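You operate a simulated robot arm through the tools that you are given. There is no shell and no other tool. Be economical: measure what you need, move in short steps, check, and stop when the job is done.

You run a simulated two-armed robot. Do the job below in one go: nothing can be reset, and whatever is moved stays where it is left.

## Task
Take the lid off the tin on the top of the washing machine and lay it down there. Then take the pink stick and put it on top of the green soap. Then fetch the teal stick and stand it on the short upper shelf under the worktop. Keep to this order. Set down upright: teal stick.

The check looks at the end state, three seconds after you hand in, the way a careful person would. Anything else that was tipped, shoved, dropped, spilled or broken makes it a failure. A push-on lid holds only when it is set on centred and level and pressed home; a screw cap is set on level and turned clockwise until tight.

## Robot
Two 7-joint arms with two-finger parallel grippers on one trunk, on a base that drives. Base frame: it is fixed to the floor where the robot stands at the start and does not move with it; the origin is under the middle of the robot, x ahead of it, y to its left, z up. Units: mm, rad, N and s.
The left shoulder is at the start at [50, 161, 1198], the right one opposite. With the tool pointing down near the work surface each hand reaches from about 240 to 680 mm from the robot's upright axis, wherever it stands, measured 20 degrees to its own side. Places, roughly: green soap [-1750, -3750, 1000]; pink stick [250, -3750, 1000]; short upper shelf under the worktop [1000, -3900, 500]; teal stick [250, -3750, 1000]. Payload 3.43 kg a hand.
The TCP of each hand is the grasp point between the finger pads, 30 mm short of the fingertips. In the tool frame z runs along the fingers and y along their closing line. Largest opening 94 mm; finger width 28, thickness 10; the body of the gripper, 50 by 96 mm, starts 55 mm behind the TCP.
Orientation is that of the tool frame in the base frame, as a unit quaternion [w, x, y, z]. With the fingers straight down and closing along the base's y, the tool's x points along the base's -x, its y along +y and its z along -z.

## Interface
- The arms move only by the tool arm_command. It takes "left_plan", "right_plan" or both (then of equal length, played together; a hand with none holds still); each is a list of rows, each an object of numbers (a shift or turn left out is 0, a gripper value left out holds the last): "dx", "dy", "dz": the shift along the tool's x, y, z in units of 40 mm (1.0 is 40 mm); "wx", "wy", "wz": the turn, a rotation vector about the tool's x, y, z in units of 4 degrees (1.0 is 4 degrees). In form: [{"dx": .., "dy": .., "dz": .., "wx": .., "wy": .., "wz": ..}, ...]. A call has 1 to 10 rows; each row shifts and turns the commanded pose from where the row before left it, along the tool's axes as they then stand. "left_hand" and "right_hand" are, for a hand that has rows, the finger opening in mm, from 0 to 94, set as the call begins (left out, the last holds). A call with a number of a shift or a turn outside -1 to 1 is refused whole. Each row takes 0.2 s and may step no farther than 50 mm and 0.15 rad from the row before; otherwise, or with a gripper value out of range, the whole call is refused. Where a pose cannot be reached the arm comes as near as it can. A force on the tool above 40 N (or 10 N above the force at the start of the call, whichever is more), or a blocked arm, ends the call early, and 0.2 s more pass. Each finger travels about 45 mm/s and halts on what it meets, pressing with about 30 N; the grip force reading is that of the motor and also rises with nothing between the fingers. The clock runs only during rows and for 0.2 s after the last one: add rows that do not move to give the fingers time. The reply holds the time, the measured pose of the TCP, the force on the tool along the base axes, the opening and the grip force, in the units named above and with some noise, with the torque about the TCP (base axes, N m) and any sound that the robot's microphone picked up, and new pictures: "show" is both (left out), scene, wrist or none (wrist: the cameras of the hands that moved).
- Cameras (640 x 400 px; columns grow to the right, rows downward): "scene" is now at [122.8, 6.4, 1367.1]; the picture's right is [-0.03, -1.00, 0.00], its down [-0.28, 0.01, -0.96] and it looks along [0.96, -0.03, -0.28] (base axes); focal length 224 px, centre (320, 200). "left" rides on the left gripper at [76, -14, -103] in its tool frame; the picture's right is [0.18, 0.98, 0.00], its down [-0.75, 0.14, -0.64] and it looks along [-0.63, 0.12, 0.77] (tool axes); focal length 243 px, centre (320, 200). "right" rides on the right gripper at [76, 14, -103] in its tool frame; the picture's right is [-0.18, 0.98, 0.00], its down [-0.75, -0.14, -0.64] and it looks along [-0.63, -0.12, 0.77] (tool axes); focal length 243 px, centre (320, 200). There is no depth. A picture from a camera that has moved, and an enlarged one, comes with that camera's place and axes in the base frame and with its lens. The place of the scene camera against the robot may be out by one fixed shift of up to 25 mm in any direction.
- move_column(by): slides the trunk up (or, below 0, down) by that many mm; the arms and the scene camera ride with it, the base frame stays. It gives what a move gives, with no picture.
- steer(legs): drives the robot by 1 to 6 legs, each [ahead, left, turn to the left] in mm, mm and rad, along the robot's own axes; the way and the turn of a leg run together, so that a leg with both is an arc; at most 1500 mm and 3.142 rad a leg. The arms and the cameras ride along, it lands a little off, and it stops where it bumps. It gives what a move gives, and a new picture of the scene camera.
- pan_tilt(pan, tilt): turns the head with the scene camera to pan (to the left, within 1.396 rad either way) and tilt (down, from -0.506 to 1.204), counted from straight ahead of the robot. It gives what a move gives, and a new picture of the scene camera.
- zoom(camera, box): a new picture of the part [left, top, right, bottom] of that camera's present view, enlarged. It takes no simulated time.
- close_job(): hands the job in; it is judged then, once.

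Work in short steps. Places have to be worked out from the pictures, the camera data and where the tool is seen: move nearer, look again, correct. Check each grasp and each placing, and mend what went wrong. You have 165 turns and 260 pictures in all, those below and enlarged ones among them. Open the grippers and draw the arms clear of the work before you hand the job in, unless the task says otherwise; then end with one line.

The tools are called after "Call:" as name(argument=value, ...) on one line, values as JSON. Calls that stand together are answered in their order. arm_command: Moves the arms, as the interface text tells. Its arguments: {"type":"object","properties":{"left_plan":{"type":"array"},"left_hand":{"type":"number"},"right_plan":{"type":"array"},"right_hand":{"type":"number"},"show":{"type":"string","enum":["both","scene","wrist","none"]}},"required":[]} The other tools are called the same way: move_column (by) slides the trunk up or down; steer (legs) drives the base; pan_tilt (pan, tilt) turns the head that bears the scene camera; zoom (camera, box) takes an enlarged picture of a part of a camera's view; close_job () hands the job in.

At the start:

```text
clock: 0.0
left_position: [388.9, 129.9, 1256.5]
left_ee_rot: [0.001, 0.0, 1.0, -0.001]
left_contact_force: [-0.3, 0.1, 0.4]
left_torque: [0.0, -0.02, 0.01]
left_opening: 93.9
left_grip_force: 0.1
right_position: [339.6, -230.6, 1304.4]
right_ee_rot: [0.001, 0.001, 1.0, 0.0]
right_contact_force: [-0.3, -0.1, 1.2]
right_torque: [0.01, 0.02, 0.02]
right_opening: 93.8
right_grip_force: 0.0
trunk travel left (down, up): [-225.0, 42.0]
robot x, y, heading: [1.7, 2.2, -0.0]
head pan, tilt: [-0.033, 0.288]
```

scene: 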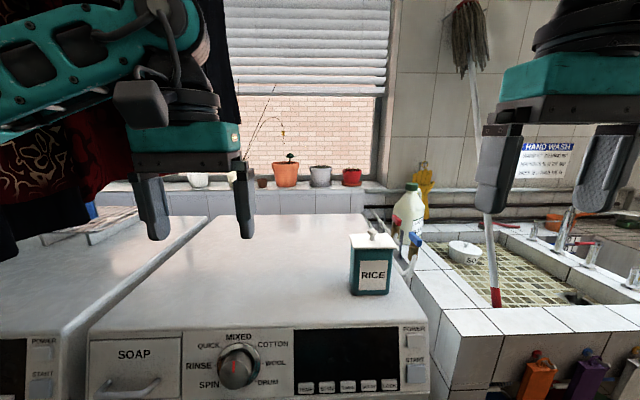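
right: 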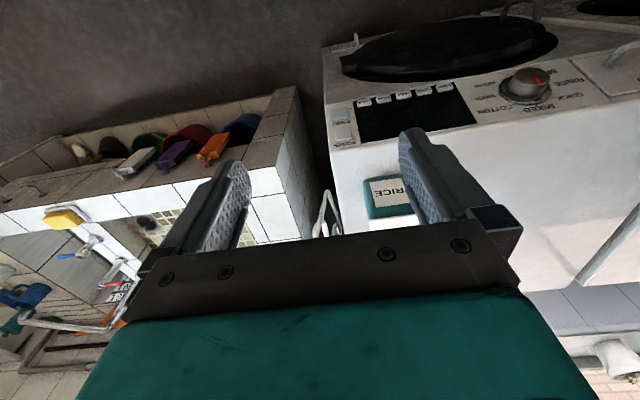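
left: 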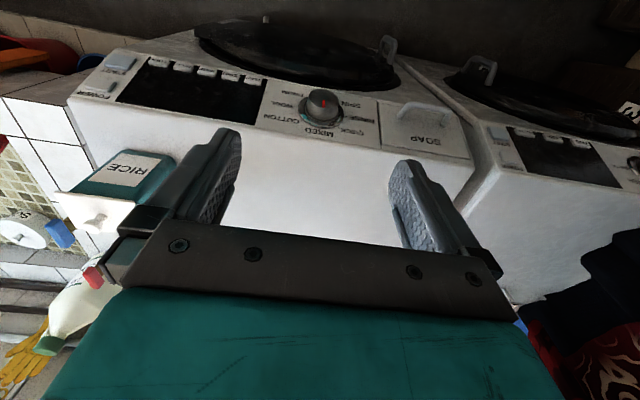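

I'll zoom on the tin to learn what the lid looks like.

Call:
zoom(camera="scene", box=[320, 210, 440, 310])

Call:
zoom(camera="left", box=[40, 120, 200, 260])

```text
4.00 times, centred on (380, 260) of scene
camera zoom: at [122.8, 6.4, 1367.1], right [-0.03, -1.0, 0.0], down [-0.28, 0.01, -0.96], along [0.96, -0.03, -0.28], focal length 894 px, centre (80, -40)
```

zoom: 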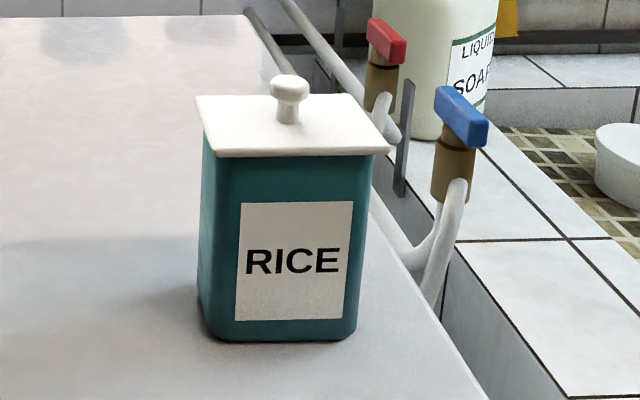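

```text
2.86 times, centred on (120, 190) of left
camera zoom: at [312.5, 113.8, 1359.8], right [-0.19, 0.98, 0.0], down [0.75, 0.14, 0.64], along [0.63, 0.12, -0.77], focal length 693 px, centre (891, 229)
```

zoom: 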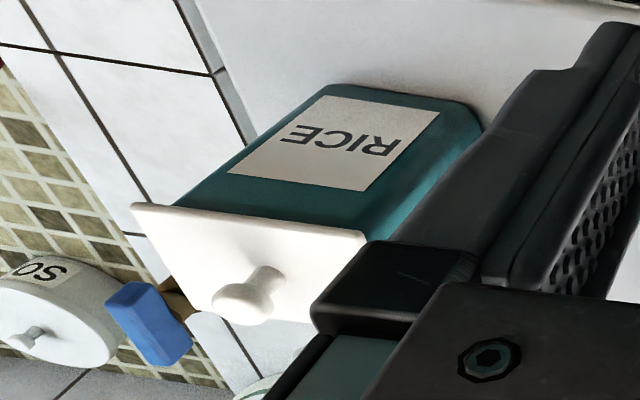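

Triangulating scene, left and right views puts the knob near [588, -128, ~1143] and the washer top near z≈1005. I move the right hand to a point above the knob and shift the left hand a bit aside.

Call:
arm_command(right_plan=[{"dx": -0.88, "dy": 0.36, "dz": 0.2}, {"dx": -0.88, "dy": 0.36, "dz": 0.2}, {"dx": -0.88, "dy": 0.36, "dz": 0.2}, {"dx": -0.88, "dy": 0.36, "dz": 0.2}, {"dx": -0.88, "dy": 0.36, "dz": 0.2}, {"dx": -0.88, "dy": 0.36, "dz": 0.2}, {"dx": -0.88, "dy": 0.36, "dz": 0.2}, {}], left_plan=[{"dy": 0.4}, {"dy": 0.4}, {"dy": 0.4}, {"dy": 0.4}, {"dy": 0.4}, {"dy": 0.4}, {"dy": 0.4}, {}], right_hand=60)

```text
clock: 1.8
left_position: [389.3, 242.2, 1257.0]
left_ee_rot: [0.0, 0.0, 1.0, -0.001]
left_contact_force: [-1.2, -0.7, 0.6]
left_torque: [0.0, -0.01, 0.0]
left_opening: 93.9
left_grip_force: 0.1
right_position: [494.2, -201.2, 1244.6]
right_ee_rot: [0.0, 0.001, 1.0, 0.001]
right_contact_force: [-0.3, -0.2, 1.2]
right_torque: [-0.02, -0.01, -0.01]
right_opening: 59.6
right_grip_force: 0.0
right hand out of reach, approached as far as the arm can: row 4, 5, 6, 7
trunk travel left (down, up): [-225.0, 42.0]
robot x, y, heading: [-1.2, -1.5, 0.003]
head pan, tilt: [-0.033, 0.288]
camera scene: at [122.8, 6.2, 1367.1], right [-0.03, -1.0, 0.0], down [-0.28, 0.01, -0.96], along [0.96, -0.03, -0.28], focal length 224 px, centre (320, 200)
camera right: at [418.1, -187.8, 1346.8], right [0.19, 0.98, 0.0], down [0.75, -0.14, 0.64], along [0.63, -0.12, -0.77], focal length 243 px, centre (320, 200)
camera left: at [312.3, 226.5, 1359.6], right [-0.19, 0.98, 0.0], down [0.75, 0.14, 0.64], along [0.63, 0.12, -0.77], focal length 243 px, centre (320, 200)
```

scene: 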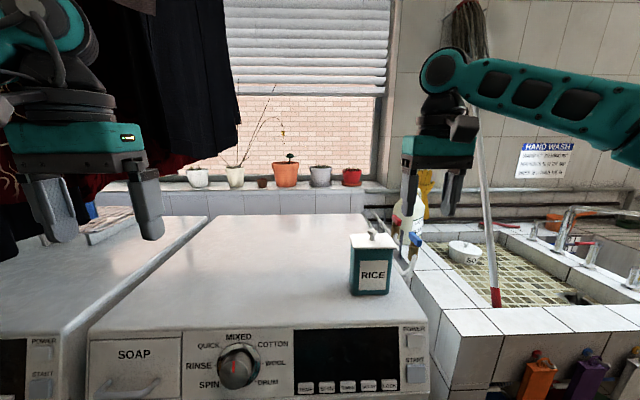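
right: 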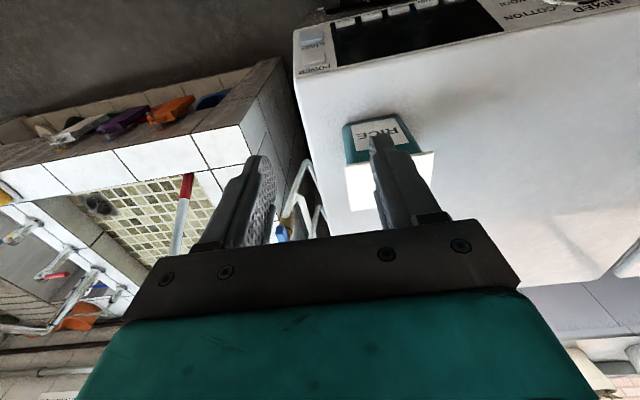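
left: 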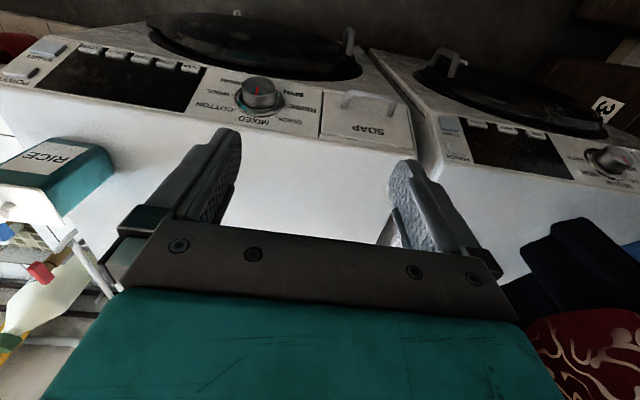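

The knob is out of reach at this height. I raise the trunk and drive forward a little.

Call:
move_column(by=40)

Call:
steer(legs=[[80, 0, 0]])

```text
clock: 2.6
left_position: [382.3, 248.7, 1280.0]
left_ee_rot: [-0.015, 0.006, 1.0, 0.011]
left_contact_force: [-0.4, -0.5, 0.7]
left_torque: [-0.01, -0.04, 0.0]
left_opening: 94.1
left_grip_force: 0.0
right_position: [490.7, -195.6, 1285.1]
right_ee_rot: [0.001, 0.0, 1.0, -0.002]
right_contact_force: [0.3, 0.6, 0.0]
right_torque: [0.0, 0.01, 0.04]
right_opening: 60.0
right_grip_force: 0.2
trunk travel left (down, up): [-265.0, 2.0]
robot x, y, heading: [-0.6, -0.2, 0.002]
head pan, tilt: [-0.033, 0.288]
```

```text
clock: 3.7
left_position: [429.0, 232.6, 1275.5]
left_ee_rot: [0.004, 0.064, 0.997, 0.05]
left_contact_force: [-0.4, -0.7, 0.5]
left_torque: [0.02, 0.04, 0.02]
left_opening: 94.0
left_grip_force: 0.1
right_position: [565.7, -198.5, 1284.7]
right_ee_rot: [0.0, -0.003, 1.0, 0.001]
right_contact_force: [0.1, 0.6, -0.4]
right_torque: [0.07, 0.03, -0.02]
right_opening: 59.9
right_grip_force: 0.1
trunk travel left (down, up): [-265.0, 2.0]
robot x, y, heading: [65.5, 2.3, 0.002]
head pan, tilt: [-0.033, 0.288]
stopped in leg 1: the robot was blocked; the commanded pose is now the measured one
camera scene: at [193.7, 7.4, 1407.6], right [-0.03, -1.0, 0.0], down [-0.29, 0.01, -0.96], along [0.96, -0.03, -0.29], focal length 224 px, centre (320, 200)
```

scene: 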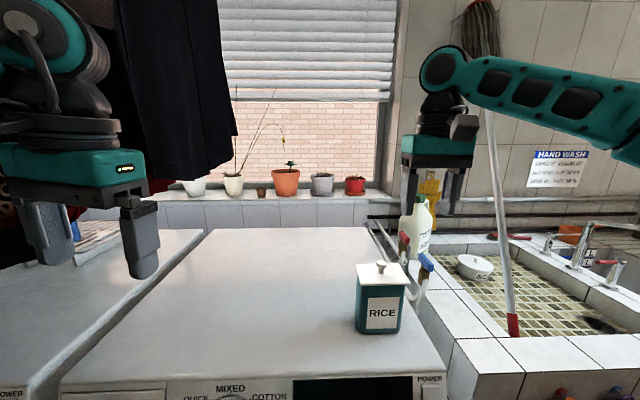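

The left arm seems to have been touching something during the move (it tilted). I look left to see what it is.

Call:
pan_tilt(pan=0.75, tilt=0.15)

```text
clock: 4.8
left_position: [426.2, 233.7, 1276.1]
left_ee_rot: [0.003, 0.063, 0.997, 0.048]
left_contact_force: [-0.6, 0.5, 0.0]
left_torque: [0.01, 0.02, -0.03]
left_opening: 93.9
left_grip_force: 0.0
right_position: [563.0, -196.7, 1284.9]
right_ee_rot: [0.002, -0.003, 1.0, 0.0]
right_contact_force: [0.3, 0.3, 0.0]
right_torque: [-0.02, -0.01, -0.01]
right_opening: 60.1
right_grip_force: 0.1
trunk travel left (down, up): [-265.0, 2.0]
robot x, y, heading: [69.2, -0.3, 0.003]
head pan, tilt: [0.75, 0.15]
camera scene: at [165.2, 74.3, 1419.9], right [0.69, -0.73, 0.0], down [-0.11, -0.1, -0.99], along [0.72, 0.68, -0.15], focal length 224 px, centre (320, 200)
```

scene: 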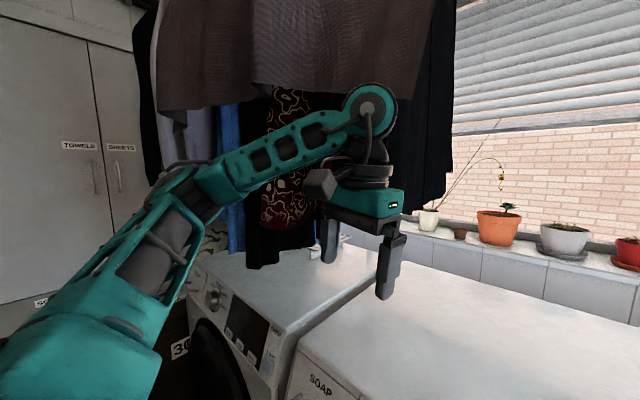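

The left wrist touches the hanging clothes. I draw the left hand back, in and down away from them.

Call:
arm_command(left_plan=[{"dz": 0.8, "dx": 0.4}, {"dz": 0.8, "dx": 0.6}, {"dx": 0.8, "dy": -0.4}, {"dx": 0.8, "dy": -0.4}, {"dx": 0.6, "dy": -0.3}, {}], show="scene")

```text
clock: 6.2
left_position: [295.6, 212.5, 1207.9]
left_ee_rot: [0.004, 0.064, 0.997, 0.048]
left_contact_force: [0.4, -0.2, -0.8]
left_torque: [-0.01, 0.0, -0.02]
left_opening: 94.2
left_grip_force: 0.0
right_position: [562.6, -196.9, 1285.1]
right_ee_rot: [0.002, -0.004, 1.0, 0.0]
right_contact_force: [-1.2, -0.1, -0.2]
right_torque: [0.01, 0.01, -0.02]
right_opening: 60.2
right_grip_force: 0.1
trunk travel left (down, up): [-265.0, 2.0]
robot x, y, heading: [64.1, -0.3, 0.006]
head pan, tilt: [0.75, 0.15]
camera scene: at [165.2, 74.5, 1419.9], right [0.69, -0.73, 0.0], down [-0.11, -0.1, -0.99], along [0.72, 0.68, -0.15], focal length 224 px, centre (320, 200)
```

scene: 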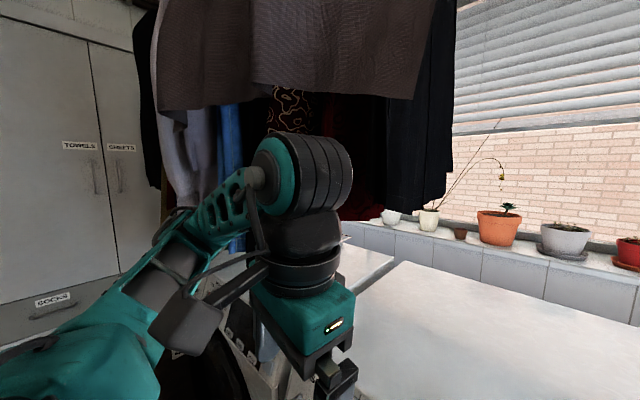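

Now the right hand goes above the knob, with the head turned back.

Call:
arm_command(right_plan=[{"dx": -0.21, "dy": 0.57, "dz": 0.5}, {"dx": -0.21, "dy": 0.57, "dz": 0.5}, {"dx": -0.21, "dy": 0.57, "dz": 0.5}, {}], show="wrist")

Call:
pan_tilt(pan=-0.25, tilt=0.5)

```text
clock: 7.2
left_position: [294.8, 211.7, 1206.4]
left_ee_rot: [0.004, 0.063, 0.997, 0.049]
left_contact_force: [-0.5, -1.1, 1.0]
left_torque: [0.03, 0.0, 0.02]
left_opening: 93.7
left_grip_force: 0.0
right_position: [562.8, -192.3, 1276.3]
right_ee_rot: [0.001, -0.004, 1.0, 0.0]
right_contact_force: [-0.7, -1.4, 0.5]
right_torque: [0.01, 0.03, -0.02]
right_opening: 60.2
right_grip_force: 0.1
right hand out of reach, approached as far as the arm can: row 1, 2, 3
trunk travel left (down, up): [-265.0, 2.0]
robot x, y, heading: [75.0, -2.1, 0.007]
head pan, tilt: [0.75, 0.15]
camera right: at [486.0, -178.8, 1379.5], right [0.18, 0.98, 0.0], down [0.75, -0.14, 0.64], along [0.63, -0.11, -0.76], focal length 243 px, centre (320, 200)
```

right: 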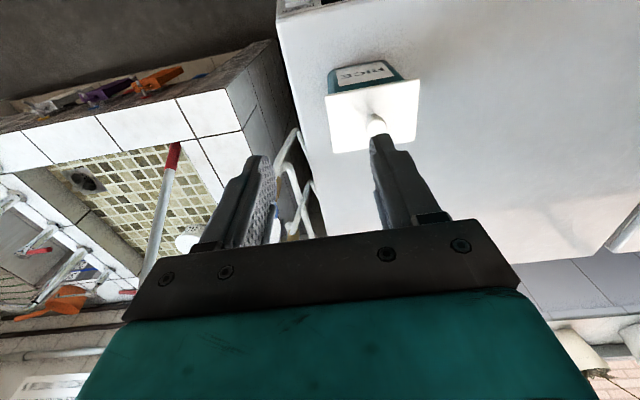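

```text
clock: 8.5
left_position: [294.6, 214.0, 1208.1]
left_ee_rot: [0.004, 0.063, 0.997, 0.049]
left_contact_force: [0.9, -0.1, -0.1]
left_torque: [0.01, -0.02, 0.01]
left_opening: 94.1
left_grip_force: 0.0
right_position: [562.5, -192.0, 1277.4]
right_ee_rot: [0.002, -0.004, 1.0, 0.001]
right_contact_force: [-0.1, -0.3, 0.3]
right_torque: [0.01, -0.02, -0.01]
right_opening: 60.0
right_grip_force: 0.0
trunk travel left (down, up): [-265.0, 2.0]
robot x, y, heading: [67.7, 3.3, 0.006]
head pan, tilt: [-0.25, 0.499]
camera scene: at [186.0, -11.3, 1387.5], right [-0.24, -0.97, 0.0], down [-0.46, 0.12, -0.88], along [0.85, -0.21, -0.48], focal length 224 px, centre (320, 200)
```

scene: 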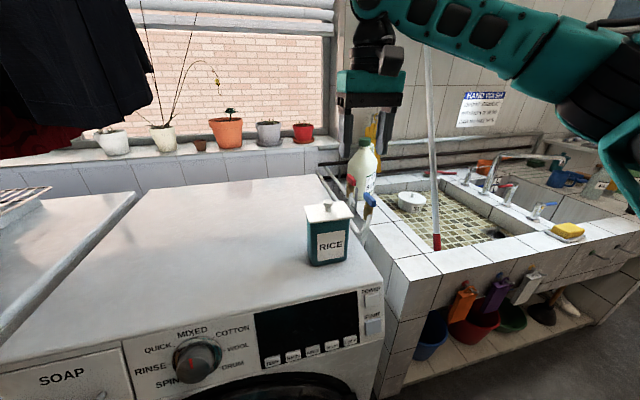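

Reach is limited at this height, so I come down first and then go over toward the knob at about [590, -134].

Call:
arm_command(right_plan=[{"dx": 0.3, "dz": 0.5}, {"dz": 0.8}, {"dx": -0.2, "dy": 0.4, "dz": 0.2}, {"dx": -0.4, "dy": 0.5}, {"dx": -0.4, "dy": 0.5}, {}], show="wrist")

```text
clock: 9.9
left_position: [295.3, 212.8, 1206.1]
left_ee_rot: [0.004, 0.063, 0.997, 0.049]
left_contact_force: [0.4, 0.0, -0.2]
left_torque: [0.02, 0.03, -0.04]
left_opening: 94.1
left_grip_force: 0.1
right_position: [564.4, -165.7, 1212.9]
right_ee_rot: [0.002, -0.004, 1.0, 0.0]
right_contact_force: [-0.1, -0.5, 0.0]
right_torque: [0.01, -0.01, -0.02]
right_opening: 60.0
right_grip_force: 0.1
right hand out of reach, approached as far as the arm can: row 4, 5
trunk travel left (down, up): [-265.0, 2.0]
robot x, y, heading: [64.0, 3.0, 0.005]
head pan, tilt: [-0.25, 0.499]
camera right: at [487.5, -151.6, 1315.2], right [0.18, 0.98, 0.0], down [0.75, -0.14, 0.64], along [0.64, -0.11, -0.76], focal length 243 px, centre (320, 200)
```

right: 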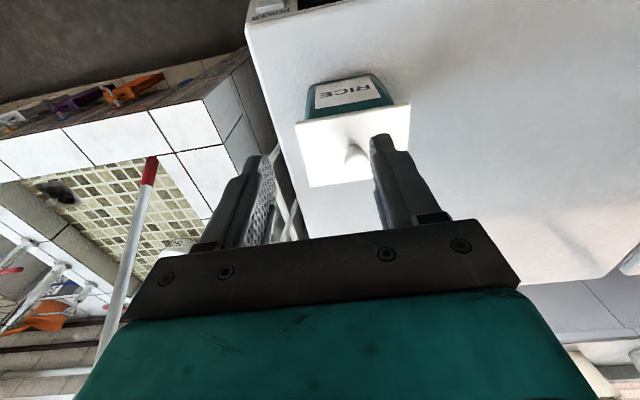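

Knob refined to about [589, -139, 1143], about 25 mm beyond reach. I look down to see the gap to the machine before driving closer.

Call:
pan_tilt(pan=0.0, tilt=1.2)

```text
clock: 11.0
left_position: [295.2, 212.3, 1206.8]
left_ee_rot: [0.004, 0.064, 0.997, 0.048]
left_contact_force: [-0.2, -1.0, -0.1]
left_torque: [-0.01, -0.04, 0.05]
left_opening: 93.7
left_grip_force: 0.0
right_position: [562.6, -166.3, 1213.8]
right_ee_rot: [0.003, -0.004, 1.0, 0.001]
right_contact_force: [0.0, -0.2, -0.1]
right_torque: [0.03, -0.02, 0.0]
right_opening: 60.0
right_grip_force: 0.0
trunk travel left (down, up): [-265.0, 2.0]
robot x, y, heading: [67.6, 5.6, 0.004]
head pan, tilt: [0.0, 1.201]
camera scene: at [153.6, 10.9, 1333.8], right [0.0, -1.0, 0.0], down [-0.93, 0.0, -0.36], along [0.36, 0.0, -0.93], focal length 224 px, centre (320, 200)
```

scene: 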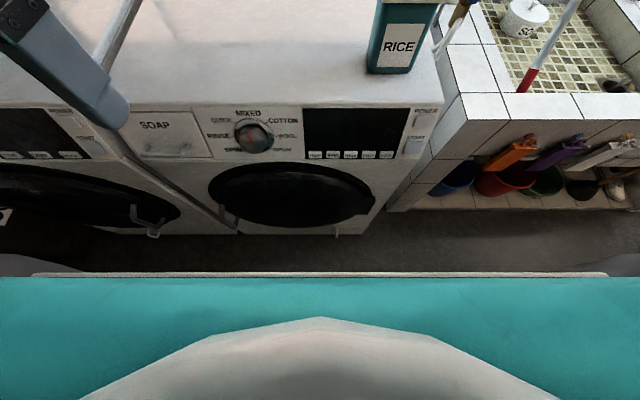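

There is about 230 mm between the base and the machine, so 60 mm forward is safe (the earlier block was the clothes).

Call:
steer(legs=[[60, 0, 0]])

Call:
pan_tilt(pan=-0.25, tilt=0.5)

```text
clock: 11.8
left_position: [306.6, 212.7, 1207.0]
left_ee_rot: [0.005, 0.063, 0.997, 0.048]
left_contact_force: [-0.6, 1.1, -0.7]
left_torque: [0.03, -0.04, 0.01]
left_opening: 94.0
left_grip_force: 0.1
right_position: [574.5, -164.3, 1212.2]
right_ee_rot: [0.003, -0.003, 1.0, 0.001]
right_contact_force: [0.2, -0.4, -0.1]
right_torque: [0.0, -0.02, -0.02]
right_opening: 60.1
right_grip_force: 0.0
trunk travel left (down, up): [-265.0, 2.0]
robot x, y, heading: [80.8, 1.9, 0.001]
head pan, tilt: [0.0, 1.201]
stopped in leg 1: the robot was blocked; the commanded pose is now the measured one
camera scene: at [164.3, 11.0, 1333.9], right [0.0, -1.0, 0.0], down [-0.93, 0.0, -0.36], along [0.36, 0.0, -0.93], focal length 224 px, centre (320, 200)
```

scene: 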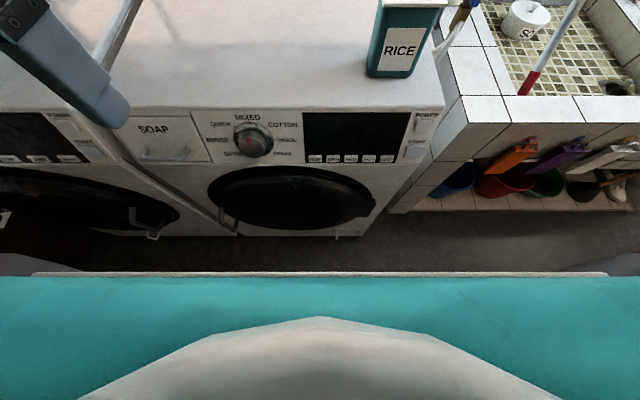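

```text
clock: 12.9
left_position: [307.2, 211.7, 1206.8]
left_ee_rot: [0.004, 0.064, 0.997, 0.049]
left_contact_force: [0.3, -0.8, 0.8]
left_torque: [-0.01, 0.0, 0.01]
left_opening: 94.0
left_grip_force: 0.1
right_position: [575.5, -165.1, 1212.9]
right_ee_rot: [0.001, -0.004, 1.0, 0.001]
right_contact_force: [-0.5, 0.3, -0.5]
right_torque: [0.02, -0.03, 0.01]
right_opening: 59.8
right_grip_force: 0.1
trunk travel left (down, up): [-265.0, 2.0]
robot x, y, heading: [79.3, 0.2, 0.005]
head pan, tilt: [-0.25, 0.499]
camera scene: at [197.5, -11.2, 1387.4], right [-0.24, -0.97, 0.0], down [-0.47, 0.12, -0.88], along [0.85, -0.21, -0.48], focal length 224 px, centre (320, 200)
```

scene: 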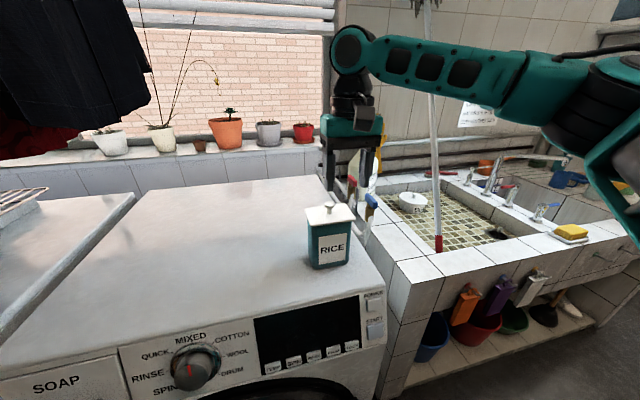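

The base is now against the machine. I go lower and toward the knob with more modest steps.

Call:
arm_command(right_plan=[{"dz": 0.5}, {"dy": 0.35}, {"dy": 0.3, "dx": -0.2}, {"dx": -0.15}, {}], show="wrist")

```text
clock: 14.1
left_position: [307.1, 213.1, 1208.2]
left_ee_rot: [0.004, 0.064, 0.997, 0.049]
left_contact_force: [0.1, -0.9, 0.1]
left_torque: [-0.01, 0.0, 0.02]
left_opening: 94.1
left_grip_force: 0.1
right_position: [573.8, -158.0, 1190.3]
right_ee_rot: [0.003, -0.003, 1.0, 0.001]
right_contact_force: [-0.5, 0.0, -0.7]
right_torque: [0.03, -0.01, -0.02]
right_opening: 60.0
right_grip_force: 0.0
right hand out of reach, approached as far as the arm can: row 2, 3, 4
trunk travel left (down, up): [-265.0, 2.0]
robot x, y, heading: [77.4, -1.3, 0.002]
head pan, tilt: [-0.25, 0.499]
camera right: at [497.4, -144.4, 1293.0], right [0.18, 0.98, 0.0], down [0.75, -0.14, 0.65], along [0.64, -0.11, -0.76], focal length 243 px, centre (320, 200)
```

right: 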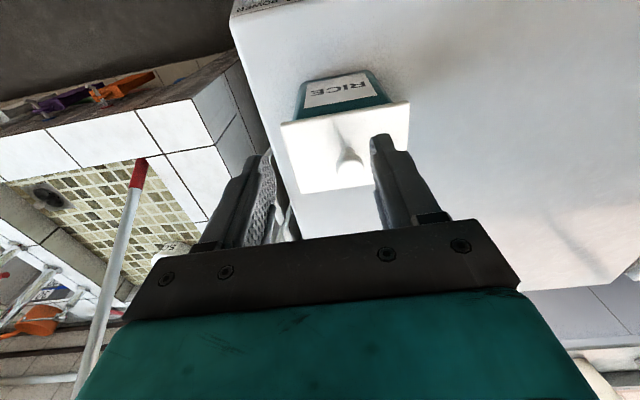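

The limit looks like wrist height, so I tilt the fingers 12° forward to gain reach, then move to the knob.

Call:
arm_command(right_plan=[{"wy": -1}, {"wy": -1}, {"wy": -1}, {"dy": 0.3, "dx": -0.2}, {"dy": 0.2, "dx": -0.2}, {}], show="wrist")

```text
clock: 15.5
left_position: [306.6, 212.6, 1206.7]
left_ee_rot: [0.003, 0.063, 0.997, 0.049]
left_contact_force: [-0.2, -0.3, -0.9]
left_torque: [-0.03, -0.01, 0.02]
left_opening: 94.0
left_grip_force: 0.0
right_position: [589.7, -136.8, 1194.0]
right_ee_rot: [0.106, -0.003, 0.994, 0.002]
right_contact_force: [0.1, -0.2, -0.2]
right_torque: [-0.04, 0.01, 0.0]
right_opening: 60.3
right_grip_force: 0.1
trunk travel left (down, up): [-265.0, 2.0]
robot x, y, heading: [77.4, 0.6, 0.008]
head pan, tilt: [-0.25, 0.499]
camera right: at [493.1, -124.1, 1278.6], right [0.17, 0.98, 0.04], down [0.6, -0.14, 0.79], along [0.78, -0.11, -0.61], focal length 243 px, centre (320, 200)
```

right: 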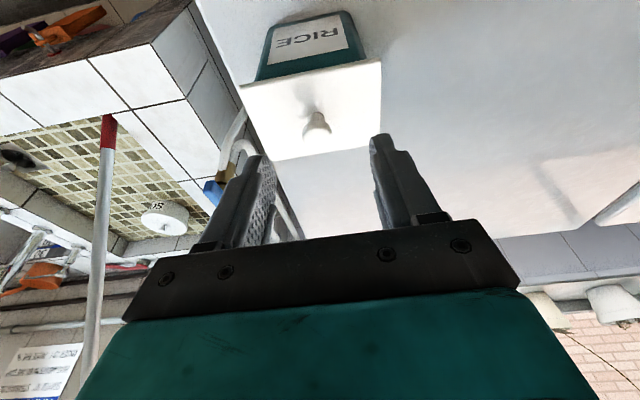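

Knob is straight below at [586, -136]. I descend about 44 mm along base -z.

Call:
arm_command(right_plan=[{"dz": 0.35, "dx": 0.1}, {"dz": 0.35, "dx": 0.1}, {"dz": 0.35, "dx": 0.1}, {}], show="both")

```text
clock: 16.5
left_position: [307.2, 212.8, 1207.7]
left_ee_rot: [0.004, 0.064, 0.997, 0.049]
left_contact_force: [0.1, 0.7, 0.0]
left_torque: [0.02, -0.01, 0.01]
left_opening: 93.8
left_grip_force: 0.0
right_position: [585.8, -137.5, 1150.0]
right_ee_rot: [0.107, -0.004, 0.994, 0.002]
right_contact_force: [0.6, 0.0, -0.8]
right_torque: [0.0, 0.0, 0.03]
right_opening: 60.2
right_grip_force: 0.0
trunk travel left (down, up): [-265.0, 2.0]
robot x, y, heading: [77.5, -0.6, 0.006]
head pan, tilt: [-0.25, 0.499]
camera scene: at [197.4, -11.3, 1387.5], right [-0.24, -0.97, 0.0], down [-0.46, 0.12, -0.88], along [0.85, -0.21, -0.48], focal length 224 px, centre (320, 200)
camera right: at [490.3, -124.5, 1235.1], right [0.17, 0.98, 0.04], down [0.6, -0.14, 0.79], along [0.78, -0.11, -0.62], focal length 243 px, centre (320, 200)
```

scene: 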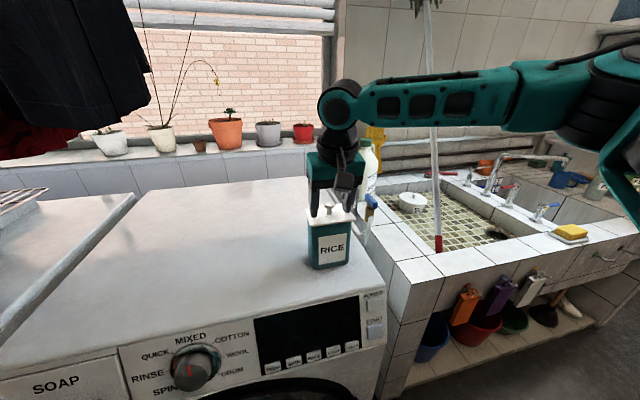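
right: 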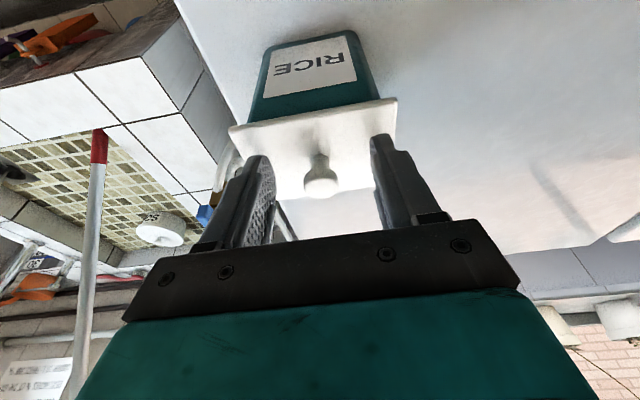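

Call:
zoom(camera="scene", box=[280, 160, 400, 280])

Call:
zoom(camera="right", box=[220, 90, 420, 230])

```text
3.33 times, centred on (340, 220) of scene
camera zoom: at [197.4, -11.3, 1387.5], right [-0.24, -0.97, 0.0], down [-0.46, 0.12, -0.88], along [0.85, -0.21, -0.48], focal length 745 px, centre (253, 133)
```

zoom: 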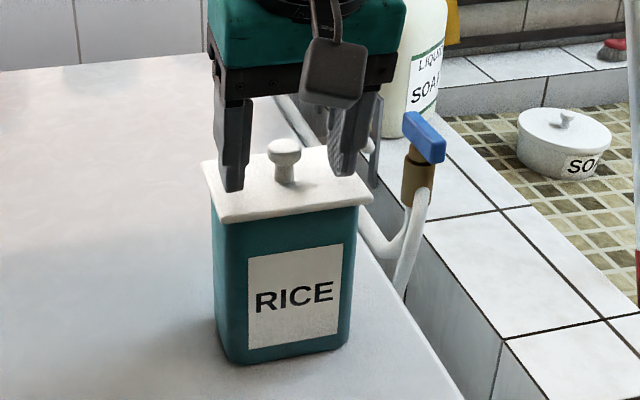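

```text
2.86 times, centred on (320, 160) of right
camera zoom: at [490.3, -124.5, 1235.1], right [0.17, 0.98, 0.04], down [0.6, -0.14, 0.79], along [0.78, -0.11, -0.62], focal length 693 px, centre (320, 314)
```

zoom: 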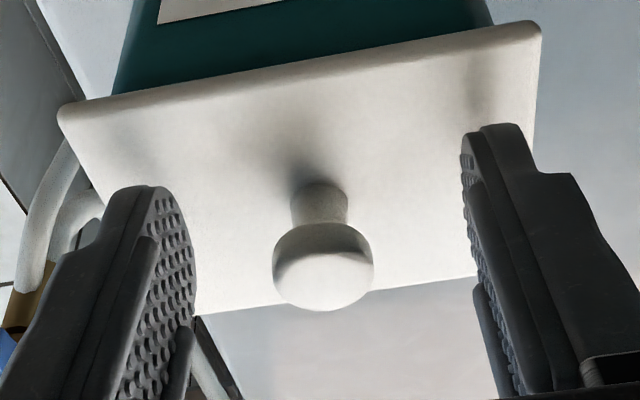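

The knob is between the fingers. I close on it.

Call:
arm_command(right_plan=[{}, {}, {}, {}, {}], right_hand=0, show="wrist")

```text
clock: 17.7
left_position: [305.8, 211.7, 1207.2]
left_ee_rot: [0.004, 0.064, 0.997, 0.049]
left_contact_force: [0.3, 0.0, 0.0]
left_torque: [0.01, -0.03, -0.04]
left_opening: 94.1
left_grip_force: 0.1
right_position: [585.8, -137.2, 1150.5]
right_ee_rot: [0.106, -0.004, 0.994, 0.001]
right_contact_force: [0.6, -0.7, -0.4]
right_torque: [-0.01, 0.01, -0.01]
right_opening: 20.6
right_grip_force: 30.1
trunk travel left (down, up): [-265.0, 2.0]
robot x, y, heading: [81.9, 6.0, 0.006]
head pan, tilt: [-0.25, 0.499]
heard: snap
camera right: at [490.4, -124.5, 1235.2], right [0.17, 0.98, 0.04], down [0.6, -0.14, 0.79], along [0.78, -0.11, -0.62], focal length 243 px, centre (320, 200)
```

right: 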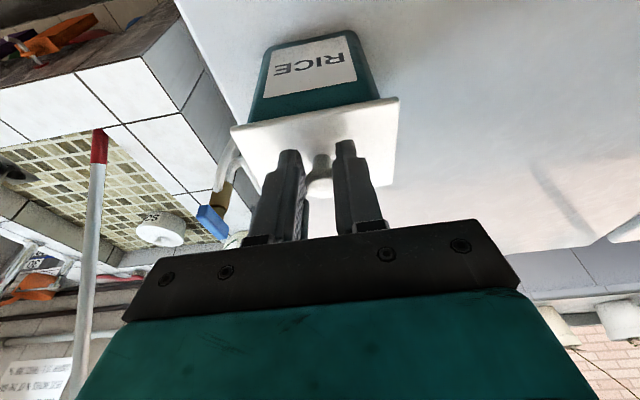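

The knob is gripped (20.6 mm), with a snap heard. I lift straight up a little.

Call:
arm_command(right_plan=[{"dz": -0.25, "dx": -0.053}, {"dz": -0.25, "dx": -0.053}, {"dz": -0.25, "dx": -0.053}, {}])

```text
clock: 18.7
left_position: [307.3, 212.3, 1206.3]
left_ee_rot: [0.004, 0.063, 0.997, 0.048]
left_contact_force: [0.0, -0.3, 0.2]
left_torque: [-0.02, 0.04, 0.0]
left_opening: 94.0
left_grip_force: 0.0
right_position: [585.7, -137.2, 1181.9]
right_ee_rot: [0.106, -0.003, 0.994, 0.001]
right_contact_force: [0.1, 0.1, -0.6]
right_torque: [-0.03, -0.03, 0.02]
right_opening: 20.4
right_grip_force: 30.4
trunk travel left (down, up): [-265.0, 2.0]
robot x, y, heading: [82.5, 1.0, 0.007]
head pan, tilt: [-0.25, 0.499]
camera scene: at [197.5, -11.3, 1387.5], right [-0.24, -0.97, 0.0], down [-0.46, 0.12, -0.88], along [0.85, -0.21, -0.48], focal length 224 px, centre (320, 200)
camera right: at [490.6, -124.0, 1265.7], right [0.17, 0.98, 0.04], down [0.6, -0.14, 0.79], along [0.78, -0.11, -0.62], focal length 243 px, centre (320, 200)
```

scene: 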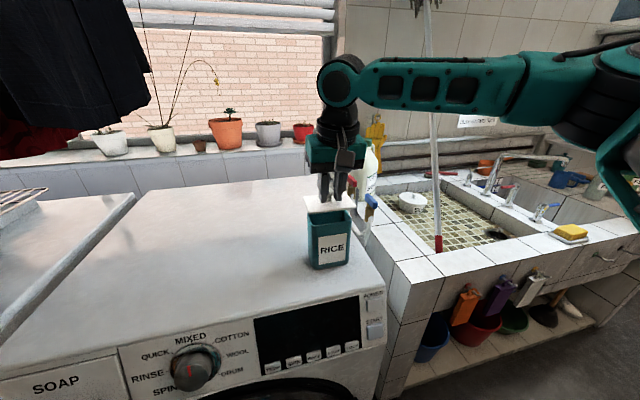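
right: 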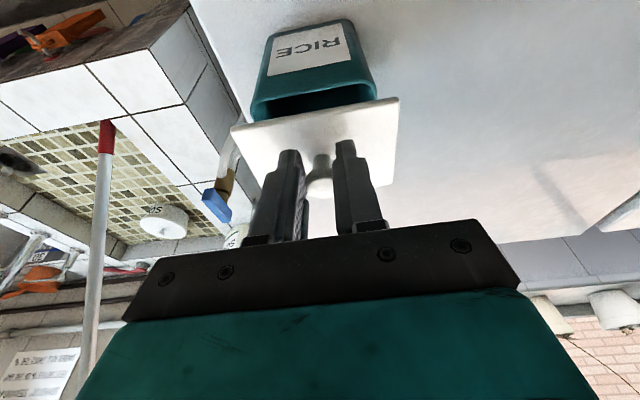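

Lid is clear of the tin. I raise a bit more and carry it to the left over free washer top.

Call:
arm_command(right_plan=[{"dz": -0.4, "dx": 0.1}, {"dy": 0.5, "dx": 0.15}, {"dy": 0.9}, {"dy": 0.9}, {"dy": 0.9}, {"dy": 0.9}, {}])

```text
clock: 20.3
left_position: [307.6, 213.2, 1207.1]
left_ee_rot: [0.004, 0.064, 0.997, 0.049]
left_contact_force: [0.2, 0.1, 1.3]
left_torque: [0.03, 0.03, -0.01]
left_opening: 94.0
left_grip_force: 0.0
right_position: [544.9, -110.0, 1190.1]
right_ee_rot: [0.107, -0.004, 0.994, 0.001]
right_contact_force: [0.7, -0.4, -0.8]
right_torque: [-0.01, 0.01, 0.02]
right_opening: 20.5
right_grip_force: 30.3
right hand out of reach, approached as far as the arm can: row 2, 3, 4, 5, 6
trunk travel left (down, up): [-265.0, 2.0]
robot x, y, heading: [77.6, 0.9, 0.007]
head pan, tilt: [-0.25, 0.499]
camera scene: at [197.4, -11.2, 1387.5], right [-0.24, -0.97, 0.0], down [-0.46, 0.12, -0.88], along [0.85, -0.21, -0.48], focal length 224 px, centre (320, 200)
camera right: at [448.7, -96.5, 1274.2], right [0.17, 0.98, 0.04], down [0.6, -0.14, 0.79], along [0.78, -0.11, -0.61], focal length 243 px, centre (320, 200)
```

scene: 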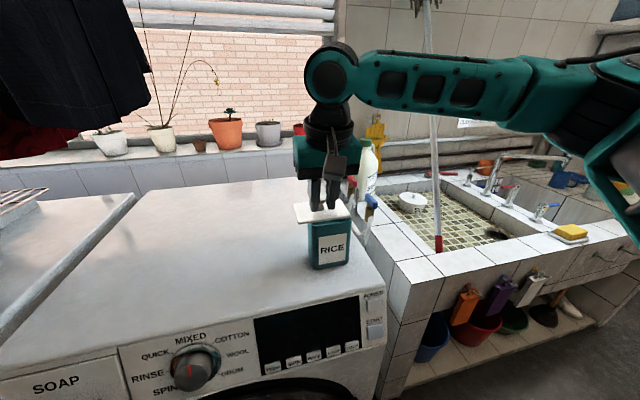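
right: 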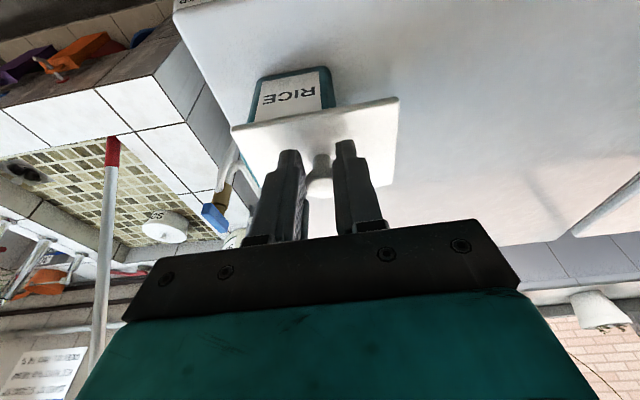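

Arm reach limits lateral travel, so I carry the lid left by driving the base: back off slightly, then left 170 mm.

Call:
steer(legs=[[-15, 0, 0], [0, 170, 0]])

```text
clock: 22.1
left_position: [291.4, 383.6, 1207.6]
left_ee_rot: [0.004, 0.063, 0.997, 0.048]
left_contact_force: [0.6, 0.6, 0.6]
left_torque: [-0.03, -0.04, -0.03]
left_opening: 94.0
left_grip_force: 0.1
right_position: [527.8, 61.0, 1190.2]
right_ee_rot: [0.107, -0.003, 0.994, 0.002]
right_contact_force: [-0.9, 0.3, -1.2]
right_torque: [-0.04, -0.05, 0.01]
right_opening: 20.3
right_grip_force: 30.0
trunk travel left (down, up): [-265.0, 2.0]
robot x, y, heading: [64.2, 170.2, 0.002]
head pan, tilt: [-0.25, 0.499]
camera scene: at [181.8, 159.5, 1387.5], right [-0.24, -0.97, 0.0], down [-0.46, 0.12, -0.88], along [0.85, -0.21, -0.48], focal length 224 px, centre (320, 200)
```

scene: 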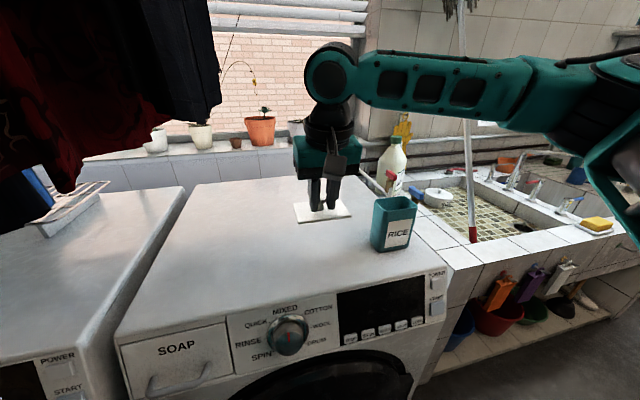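

The lid hangs over a free area. I descend 110 mm with 50 mm forward.

Call:
arm_command(right_plan=[{"dz": 0.6}, {"dz": 0.6, "dx": -0.1}, {"dz": 0.6, "dx": -0.15}, {"dz": 0.6, "dx": -0.2}, {"dz": 0.55, "dx": -0.2}, {}])

```text
clock: 23.6
left_position: [290.3, 382.4, 1207.2]
left_ee_rot: [0.005, 0.064, 0.997, 0.048]
left_contact_force: [0.4, -0.3, 0.0]
left_torque: [-0.01, 0.01, 0.0]
left_opening: 93.9
left_grip_force: 0.0
right_position: [562.8, 33.6, 1084.1]
right_ee_rot: [0.107, -0.004, 0.994, 0.003]
right_contact_force: [0.3, 0.1, -0.3]
right_torque: [0.02, -0.05, 0.0]
right_opening: 20.6
right_grip_force: 29.5
right hand out of reach, approached as far as the arm can: row 2, 3, 4, 5
trunk travel left (down, up): [-265.0, 2.0]
robot x, y, heading: [60.8, 173.8, 0.004]
head pan, tilt: [-0.25, 0.499]
camera scene: at [181.7, 158.8, 1387.5], right [-0.24, -0.97, 0.0], down [-0.46, 0.12, -0.88], along [0.85, -0.21, -0.48], focal length 224 px, centre (320, 200)
camera right: at [467.1, 47.3, 1169.4], right [0.17, 0.98, 0.04], down [0.6, -0.14, 0.79], along [0.78, -0.11, -0.61], focal length 243 px, centre (320, 200)
```

scene: 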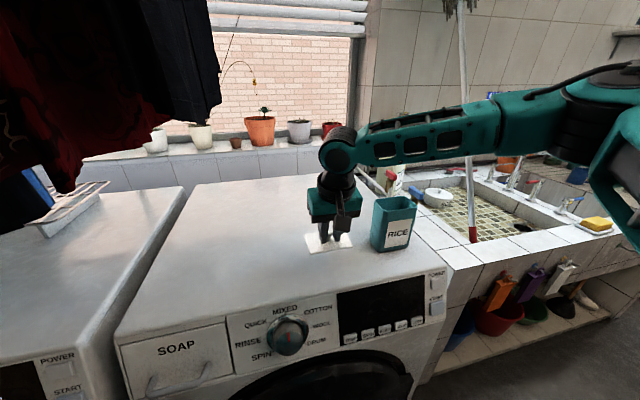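
right: 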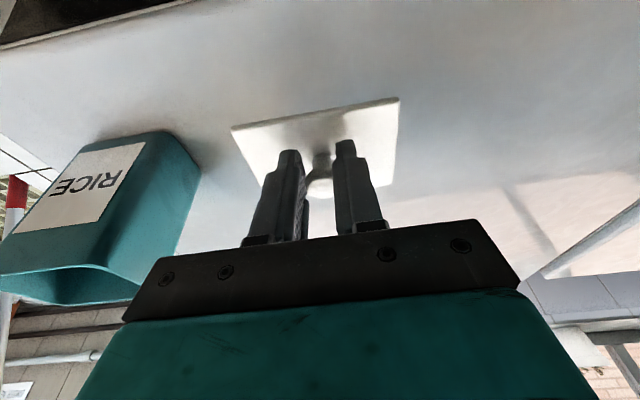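

About 30–40 mm to go. I descend in small guarded steps, pulling straight down.

Call:
arm_command(right_plan=[{"dz": 0.245, "dx": 0.053}, {"dz": 0.245, "dx": 0.053}, {"dz": 0.12, "dx": 0.026}, {"dz": 0.12, "dx": 0.026}, {"dz": 0.12, "dx": 0.026}, {"dz": 0.12, "dx": 0.026}, {"dz": 0.12, "dx": 0.026}, {}])

```text
clock: 25.4
left_position: [291.0, 382.7, 1207.0]
left_ee_rot: [0.004, 0.063, 0.997, 0.049]
left_contact_force: [-0.3, 0.4, 0.1]
left_torque: [0.0, 0.03, 0.01]
left_opening: 94.2
left_grip_force: 0.0
right_position: [556.7, 23.5, 1043.2]
right_ee_rot: [0.108, -0.004, 0.994, 0.003]
right_contact_force: [0.7, -0.4, -0.3]
right_torque: [0.0, 0.0, 0.0]
right_opening: 20.3
right_grip_force: 29.8
right hand out of reach, approached as far as the arm can: row 2, 4, 6
trunk travel left (down, up): [-265.0, 2.0]
robot x, y, heading: [66.0, 172.1, 0.008]
head pan, tilt: [-0.25, 0.499]
camera scene: at [181.8, 158.7, 1387.5], right [-0.24, -0.97, 0.0], down [-0.46, 0.12, -0.88], along [0.85, -0.21, -0.48], focal length 224 px, centre (320, 200)
camera right: at [460.2, 37.2, 1128.0], right [0.17, 0.98, 0.05], down [0.6, -0.14, 0.79], along [0.78, -0.11, -0.61], focal length 243 px, centre (320, 200)
```

scene: 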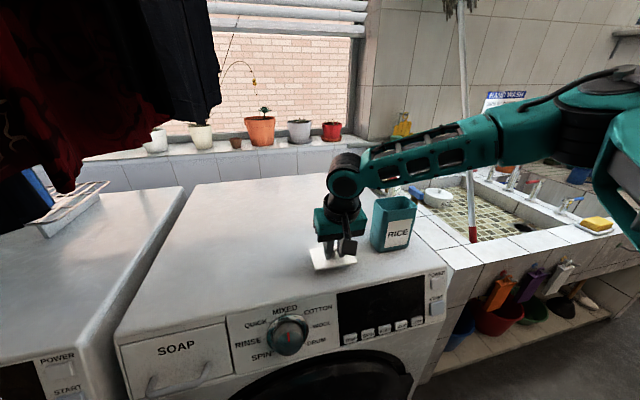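
right: 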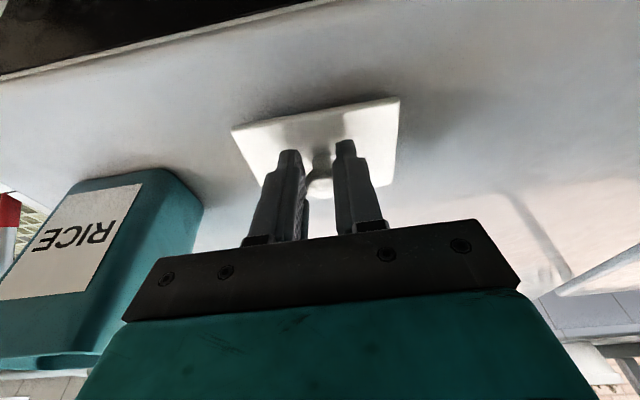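

No contact yet; the gap shadow is still visible. I continue down, drawing back 15 mm for reach.

Call:
arm_command(right_plan=[{"dx": 0.3, "dy": 0.15}, {"dz": 0.12, "dx": 0.1}, {"dz": 0.12, "dx": 0.026}, {"dz": 0.12, "dx": 0.026}, {"dz": 0.12, "dx": 0.026}, {"dz": 0.12, "dx": 0.026}, {"dz": 0.12, "dx": 0.026}, {"dz": 0.12, "dx": 0.026}, {}])

```text
clock: 26.8
left_position: [290.0, 382.2, 1206.9]
left_ee_rot: [0.004, 0.064, 0.997, 0.049]
left_contact_force: [0.4, 0.4, -0.2]
left_torque: [-0.01, 0.01, -0.01]
left_opening: 93.9
left_grip_force: 0.2
right_position: [541.9, 26.7, 1027.2]
right_ee_rot: [0.117, -0.005, 0.993, 0.007]
right_contact_force: [-5.0, 2.0, 13.6]
right_torque: [-0.28, 0.3, -0.11]
right_opening: 20.5
right_grip_force: 30.0
right hand out of reach, approached as far as the arm can: row 3, 5, 7
trunk travel left (down, up): [-265.0, 2.0]
robot x, y, heading: [65.4, 170.6, 0.004]
head pan, tilt: [-0.25, 0.499]
stopped in row 7 (right hand): the force on the tool passed its limit (the readings are from after the stop); the commanded pose is now the measured one
camera scene: at [180.4, 158.8, 1387.4], right [-0.24, -0.97, 0.0], down [-0.46, 0.12, -0.88], along [0.85, -0.21, -0.48], focal length 224 px, centre (320, 200)
camera right: at [443.6, 39.1, 1110.3], right [0.17, 0.98, 0.06], down [0.58, -0.15, 0.8], along [0.79, -0.1, -0.6], focal length 243 px, centre (320, 200)
```

scene: 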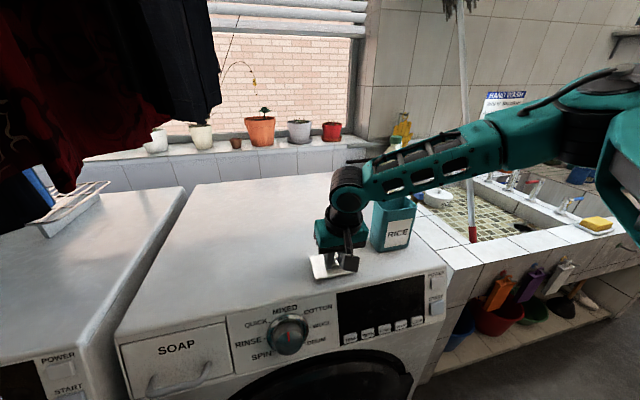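
right: 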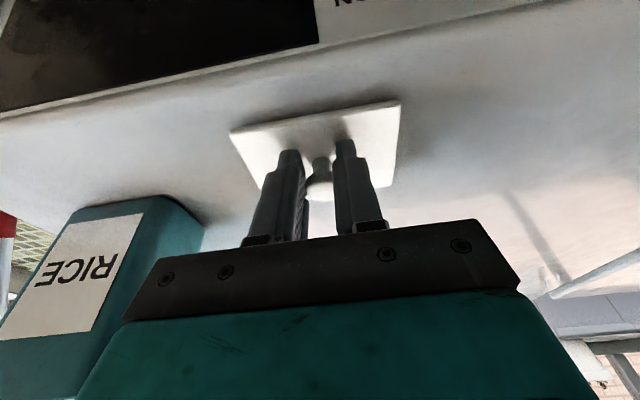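

A 13.6 N upward contact was felt. I zoom to check the lid's seating on the surface before releasing.

Call:
zoom(camera="scene", box=[280, 180, 440, 300])

Call:
zoom(camera="right", box=[200, 60, 440, 220])

```text
3.33 times, centred on (360, 240) of scene
camera zoom: at [180.4, 158.8, 1387.4], right [-0.24, -0.97, 0.0], down [-0.46, 0.12, -0.88], along [0.85, -0.21, -0.48], focal length 745 px, centre (187, 67)
```

zoom: 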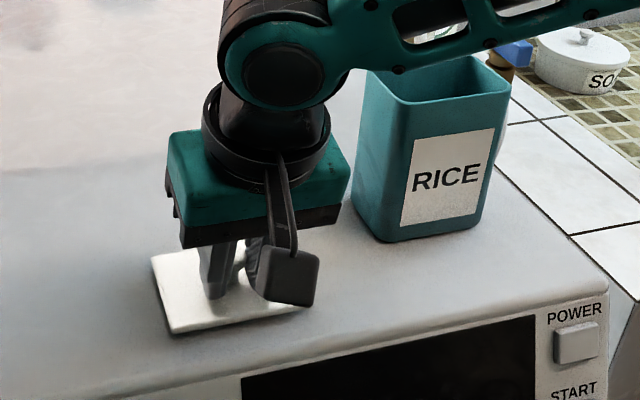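

```text
2.50 times, centred on (320, 140) of right
camera zoom: at [443.6, 39.1, 1110.3], right [0.17, 0.98, 0.06], down [0.58, -0.15, 0.8], along [0.79, -0.1, -0.6], focal length 606 px, centre (320, 350)
```

zoom: 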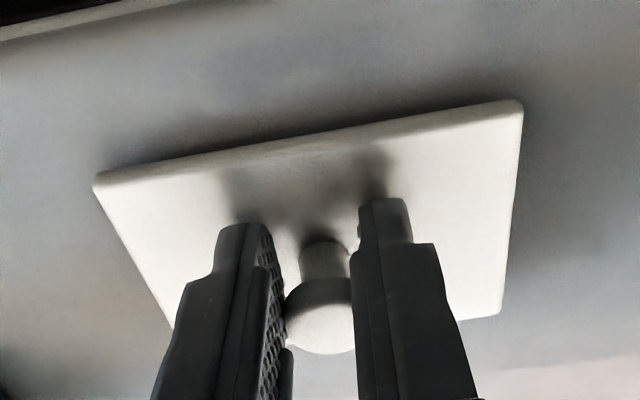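

The lid rests on the surface. I release it.

Call:
arm_command(right_plan=[{}, {}, {}, {}], right_hand=60, show="wrist")

```text
clock: 27.8
left_position: [290.8, 383.9, 1207.3]
left_ee_rot: [0.005, 0.063, 0.997, 0.048]
left_contact_force: [-0.1, 0.0, 0.4]
left_torque: [0.01, 0.03, -0.02]
left_opening: 94.1
left_grip_force: 0.0
right_position: [542.2, 27.7, 1027.0]
right_ee_rot: [0.118, -0.005, 0.993, 0.006]
right_contact_force: [3.3, 5.7, 21.9]
right_torque: [-0.46, 0.05, 0.06]
right_opening: 56.8
right_grip_force: 0.0
trunk travel left (down, up): [-265.0, 2.0]
robot x, y, heading: [60.8, 169.8, 0.002]
head pan, tilt: [-0.25, 0.499]
camera right: at [444.0, 39.7, 1110.1], right [0.17, 0.98, 0.05], down [0.58, -0.14, 0.8], along [0.79, -0.1, -0.6], focal length 243 px, centre (320, 200)
```

right: 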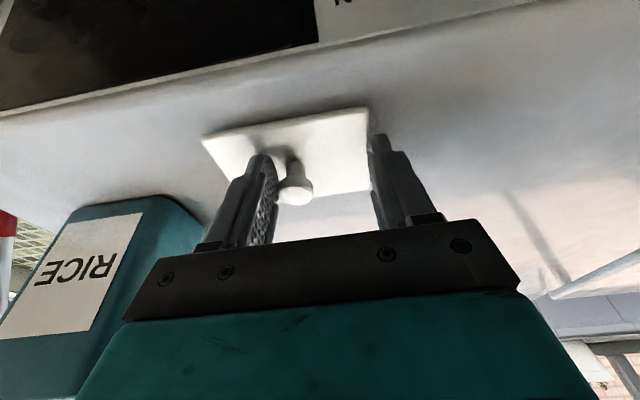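

The fingers press on something still (22 N up). I raise straight up.

Call:
arm_command(right_plan=[{"dz": -0.25, "dx": -0.053}, {"dz": -0.25, "dx": -0.053}, {"dz": -0.5, "dx": -0.1}, {"dz": -0.5, "dx": 0.1}, {"dz": -0.5, "dx": 0.1}, {}])

```text
clock: 29.2
left_position: [291.8, 382.0, 1207.7]
left_ee_rot: [0.004, 0.064, 0.997, 0.048]
left_contact_force: [-0.7, -0.4, 0.9]
left_torque: [-0.01, 0.02, -0.02]
left_opening: 93.7
left_grip_force: 0.0
right_position: [523.1, 24.7, 1102.6]
right_ee_rot: [0.115, -0.006, 0.993, 0.006]
right_contact_force: [0.0, 0.1, -0.7]
right_torque: [0.0, -0.02, 0.01]
right_opening: 60.2
right_grip_force: 0.1
trunk travel left (down, up): [-265.0, 2.0]
robot x, y, heading: [63.8, 171.1, 0.008]
head pan, tilt: [-0.25, 0.499]
camera scene: at [182.1, 158.8, 1387.4], right [-0.24, -0.97, 0.0], down [-0.46, 0.12, -0.88], along [0.85, -0.21, -0.48], focal length 224 px, centre (320, 200)
camera right: at [426.1, 36.7, 1186.1], right [0.17, 0.98, 0.05], down [0.59, -0.14, 0.8], along [0.79, -0.1, -0.6], focal length 243 px, centre (320, 200)
```

scene: 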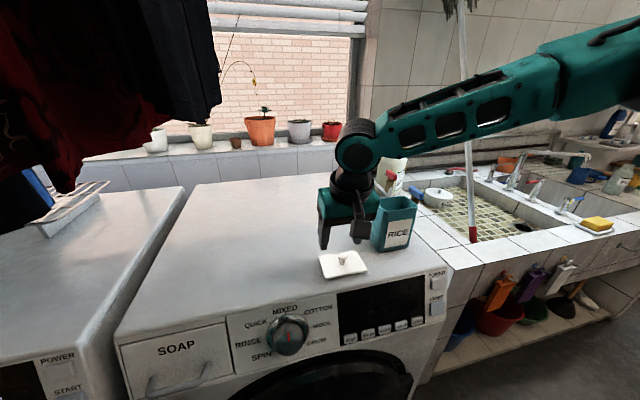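
right: 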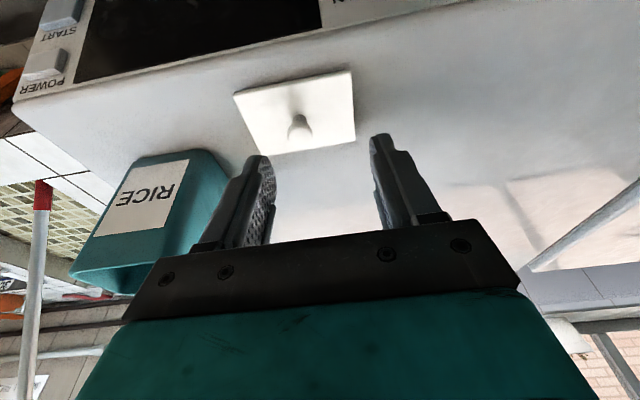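

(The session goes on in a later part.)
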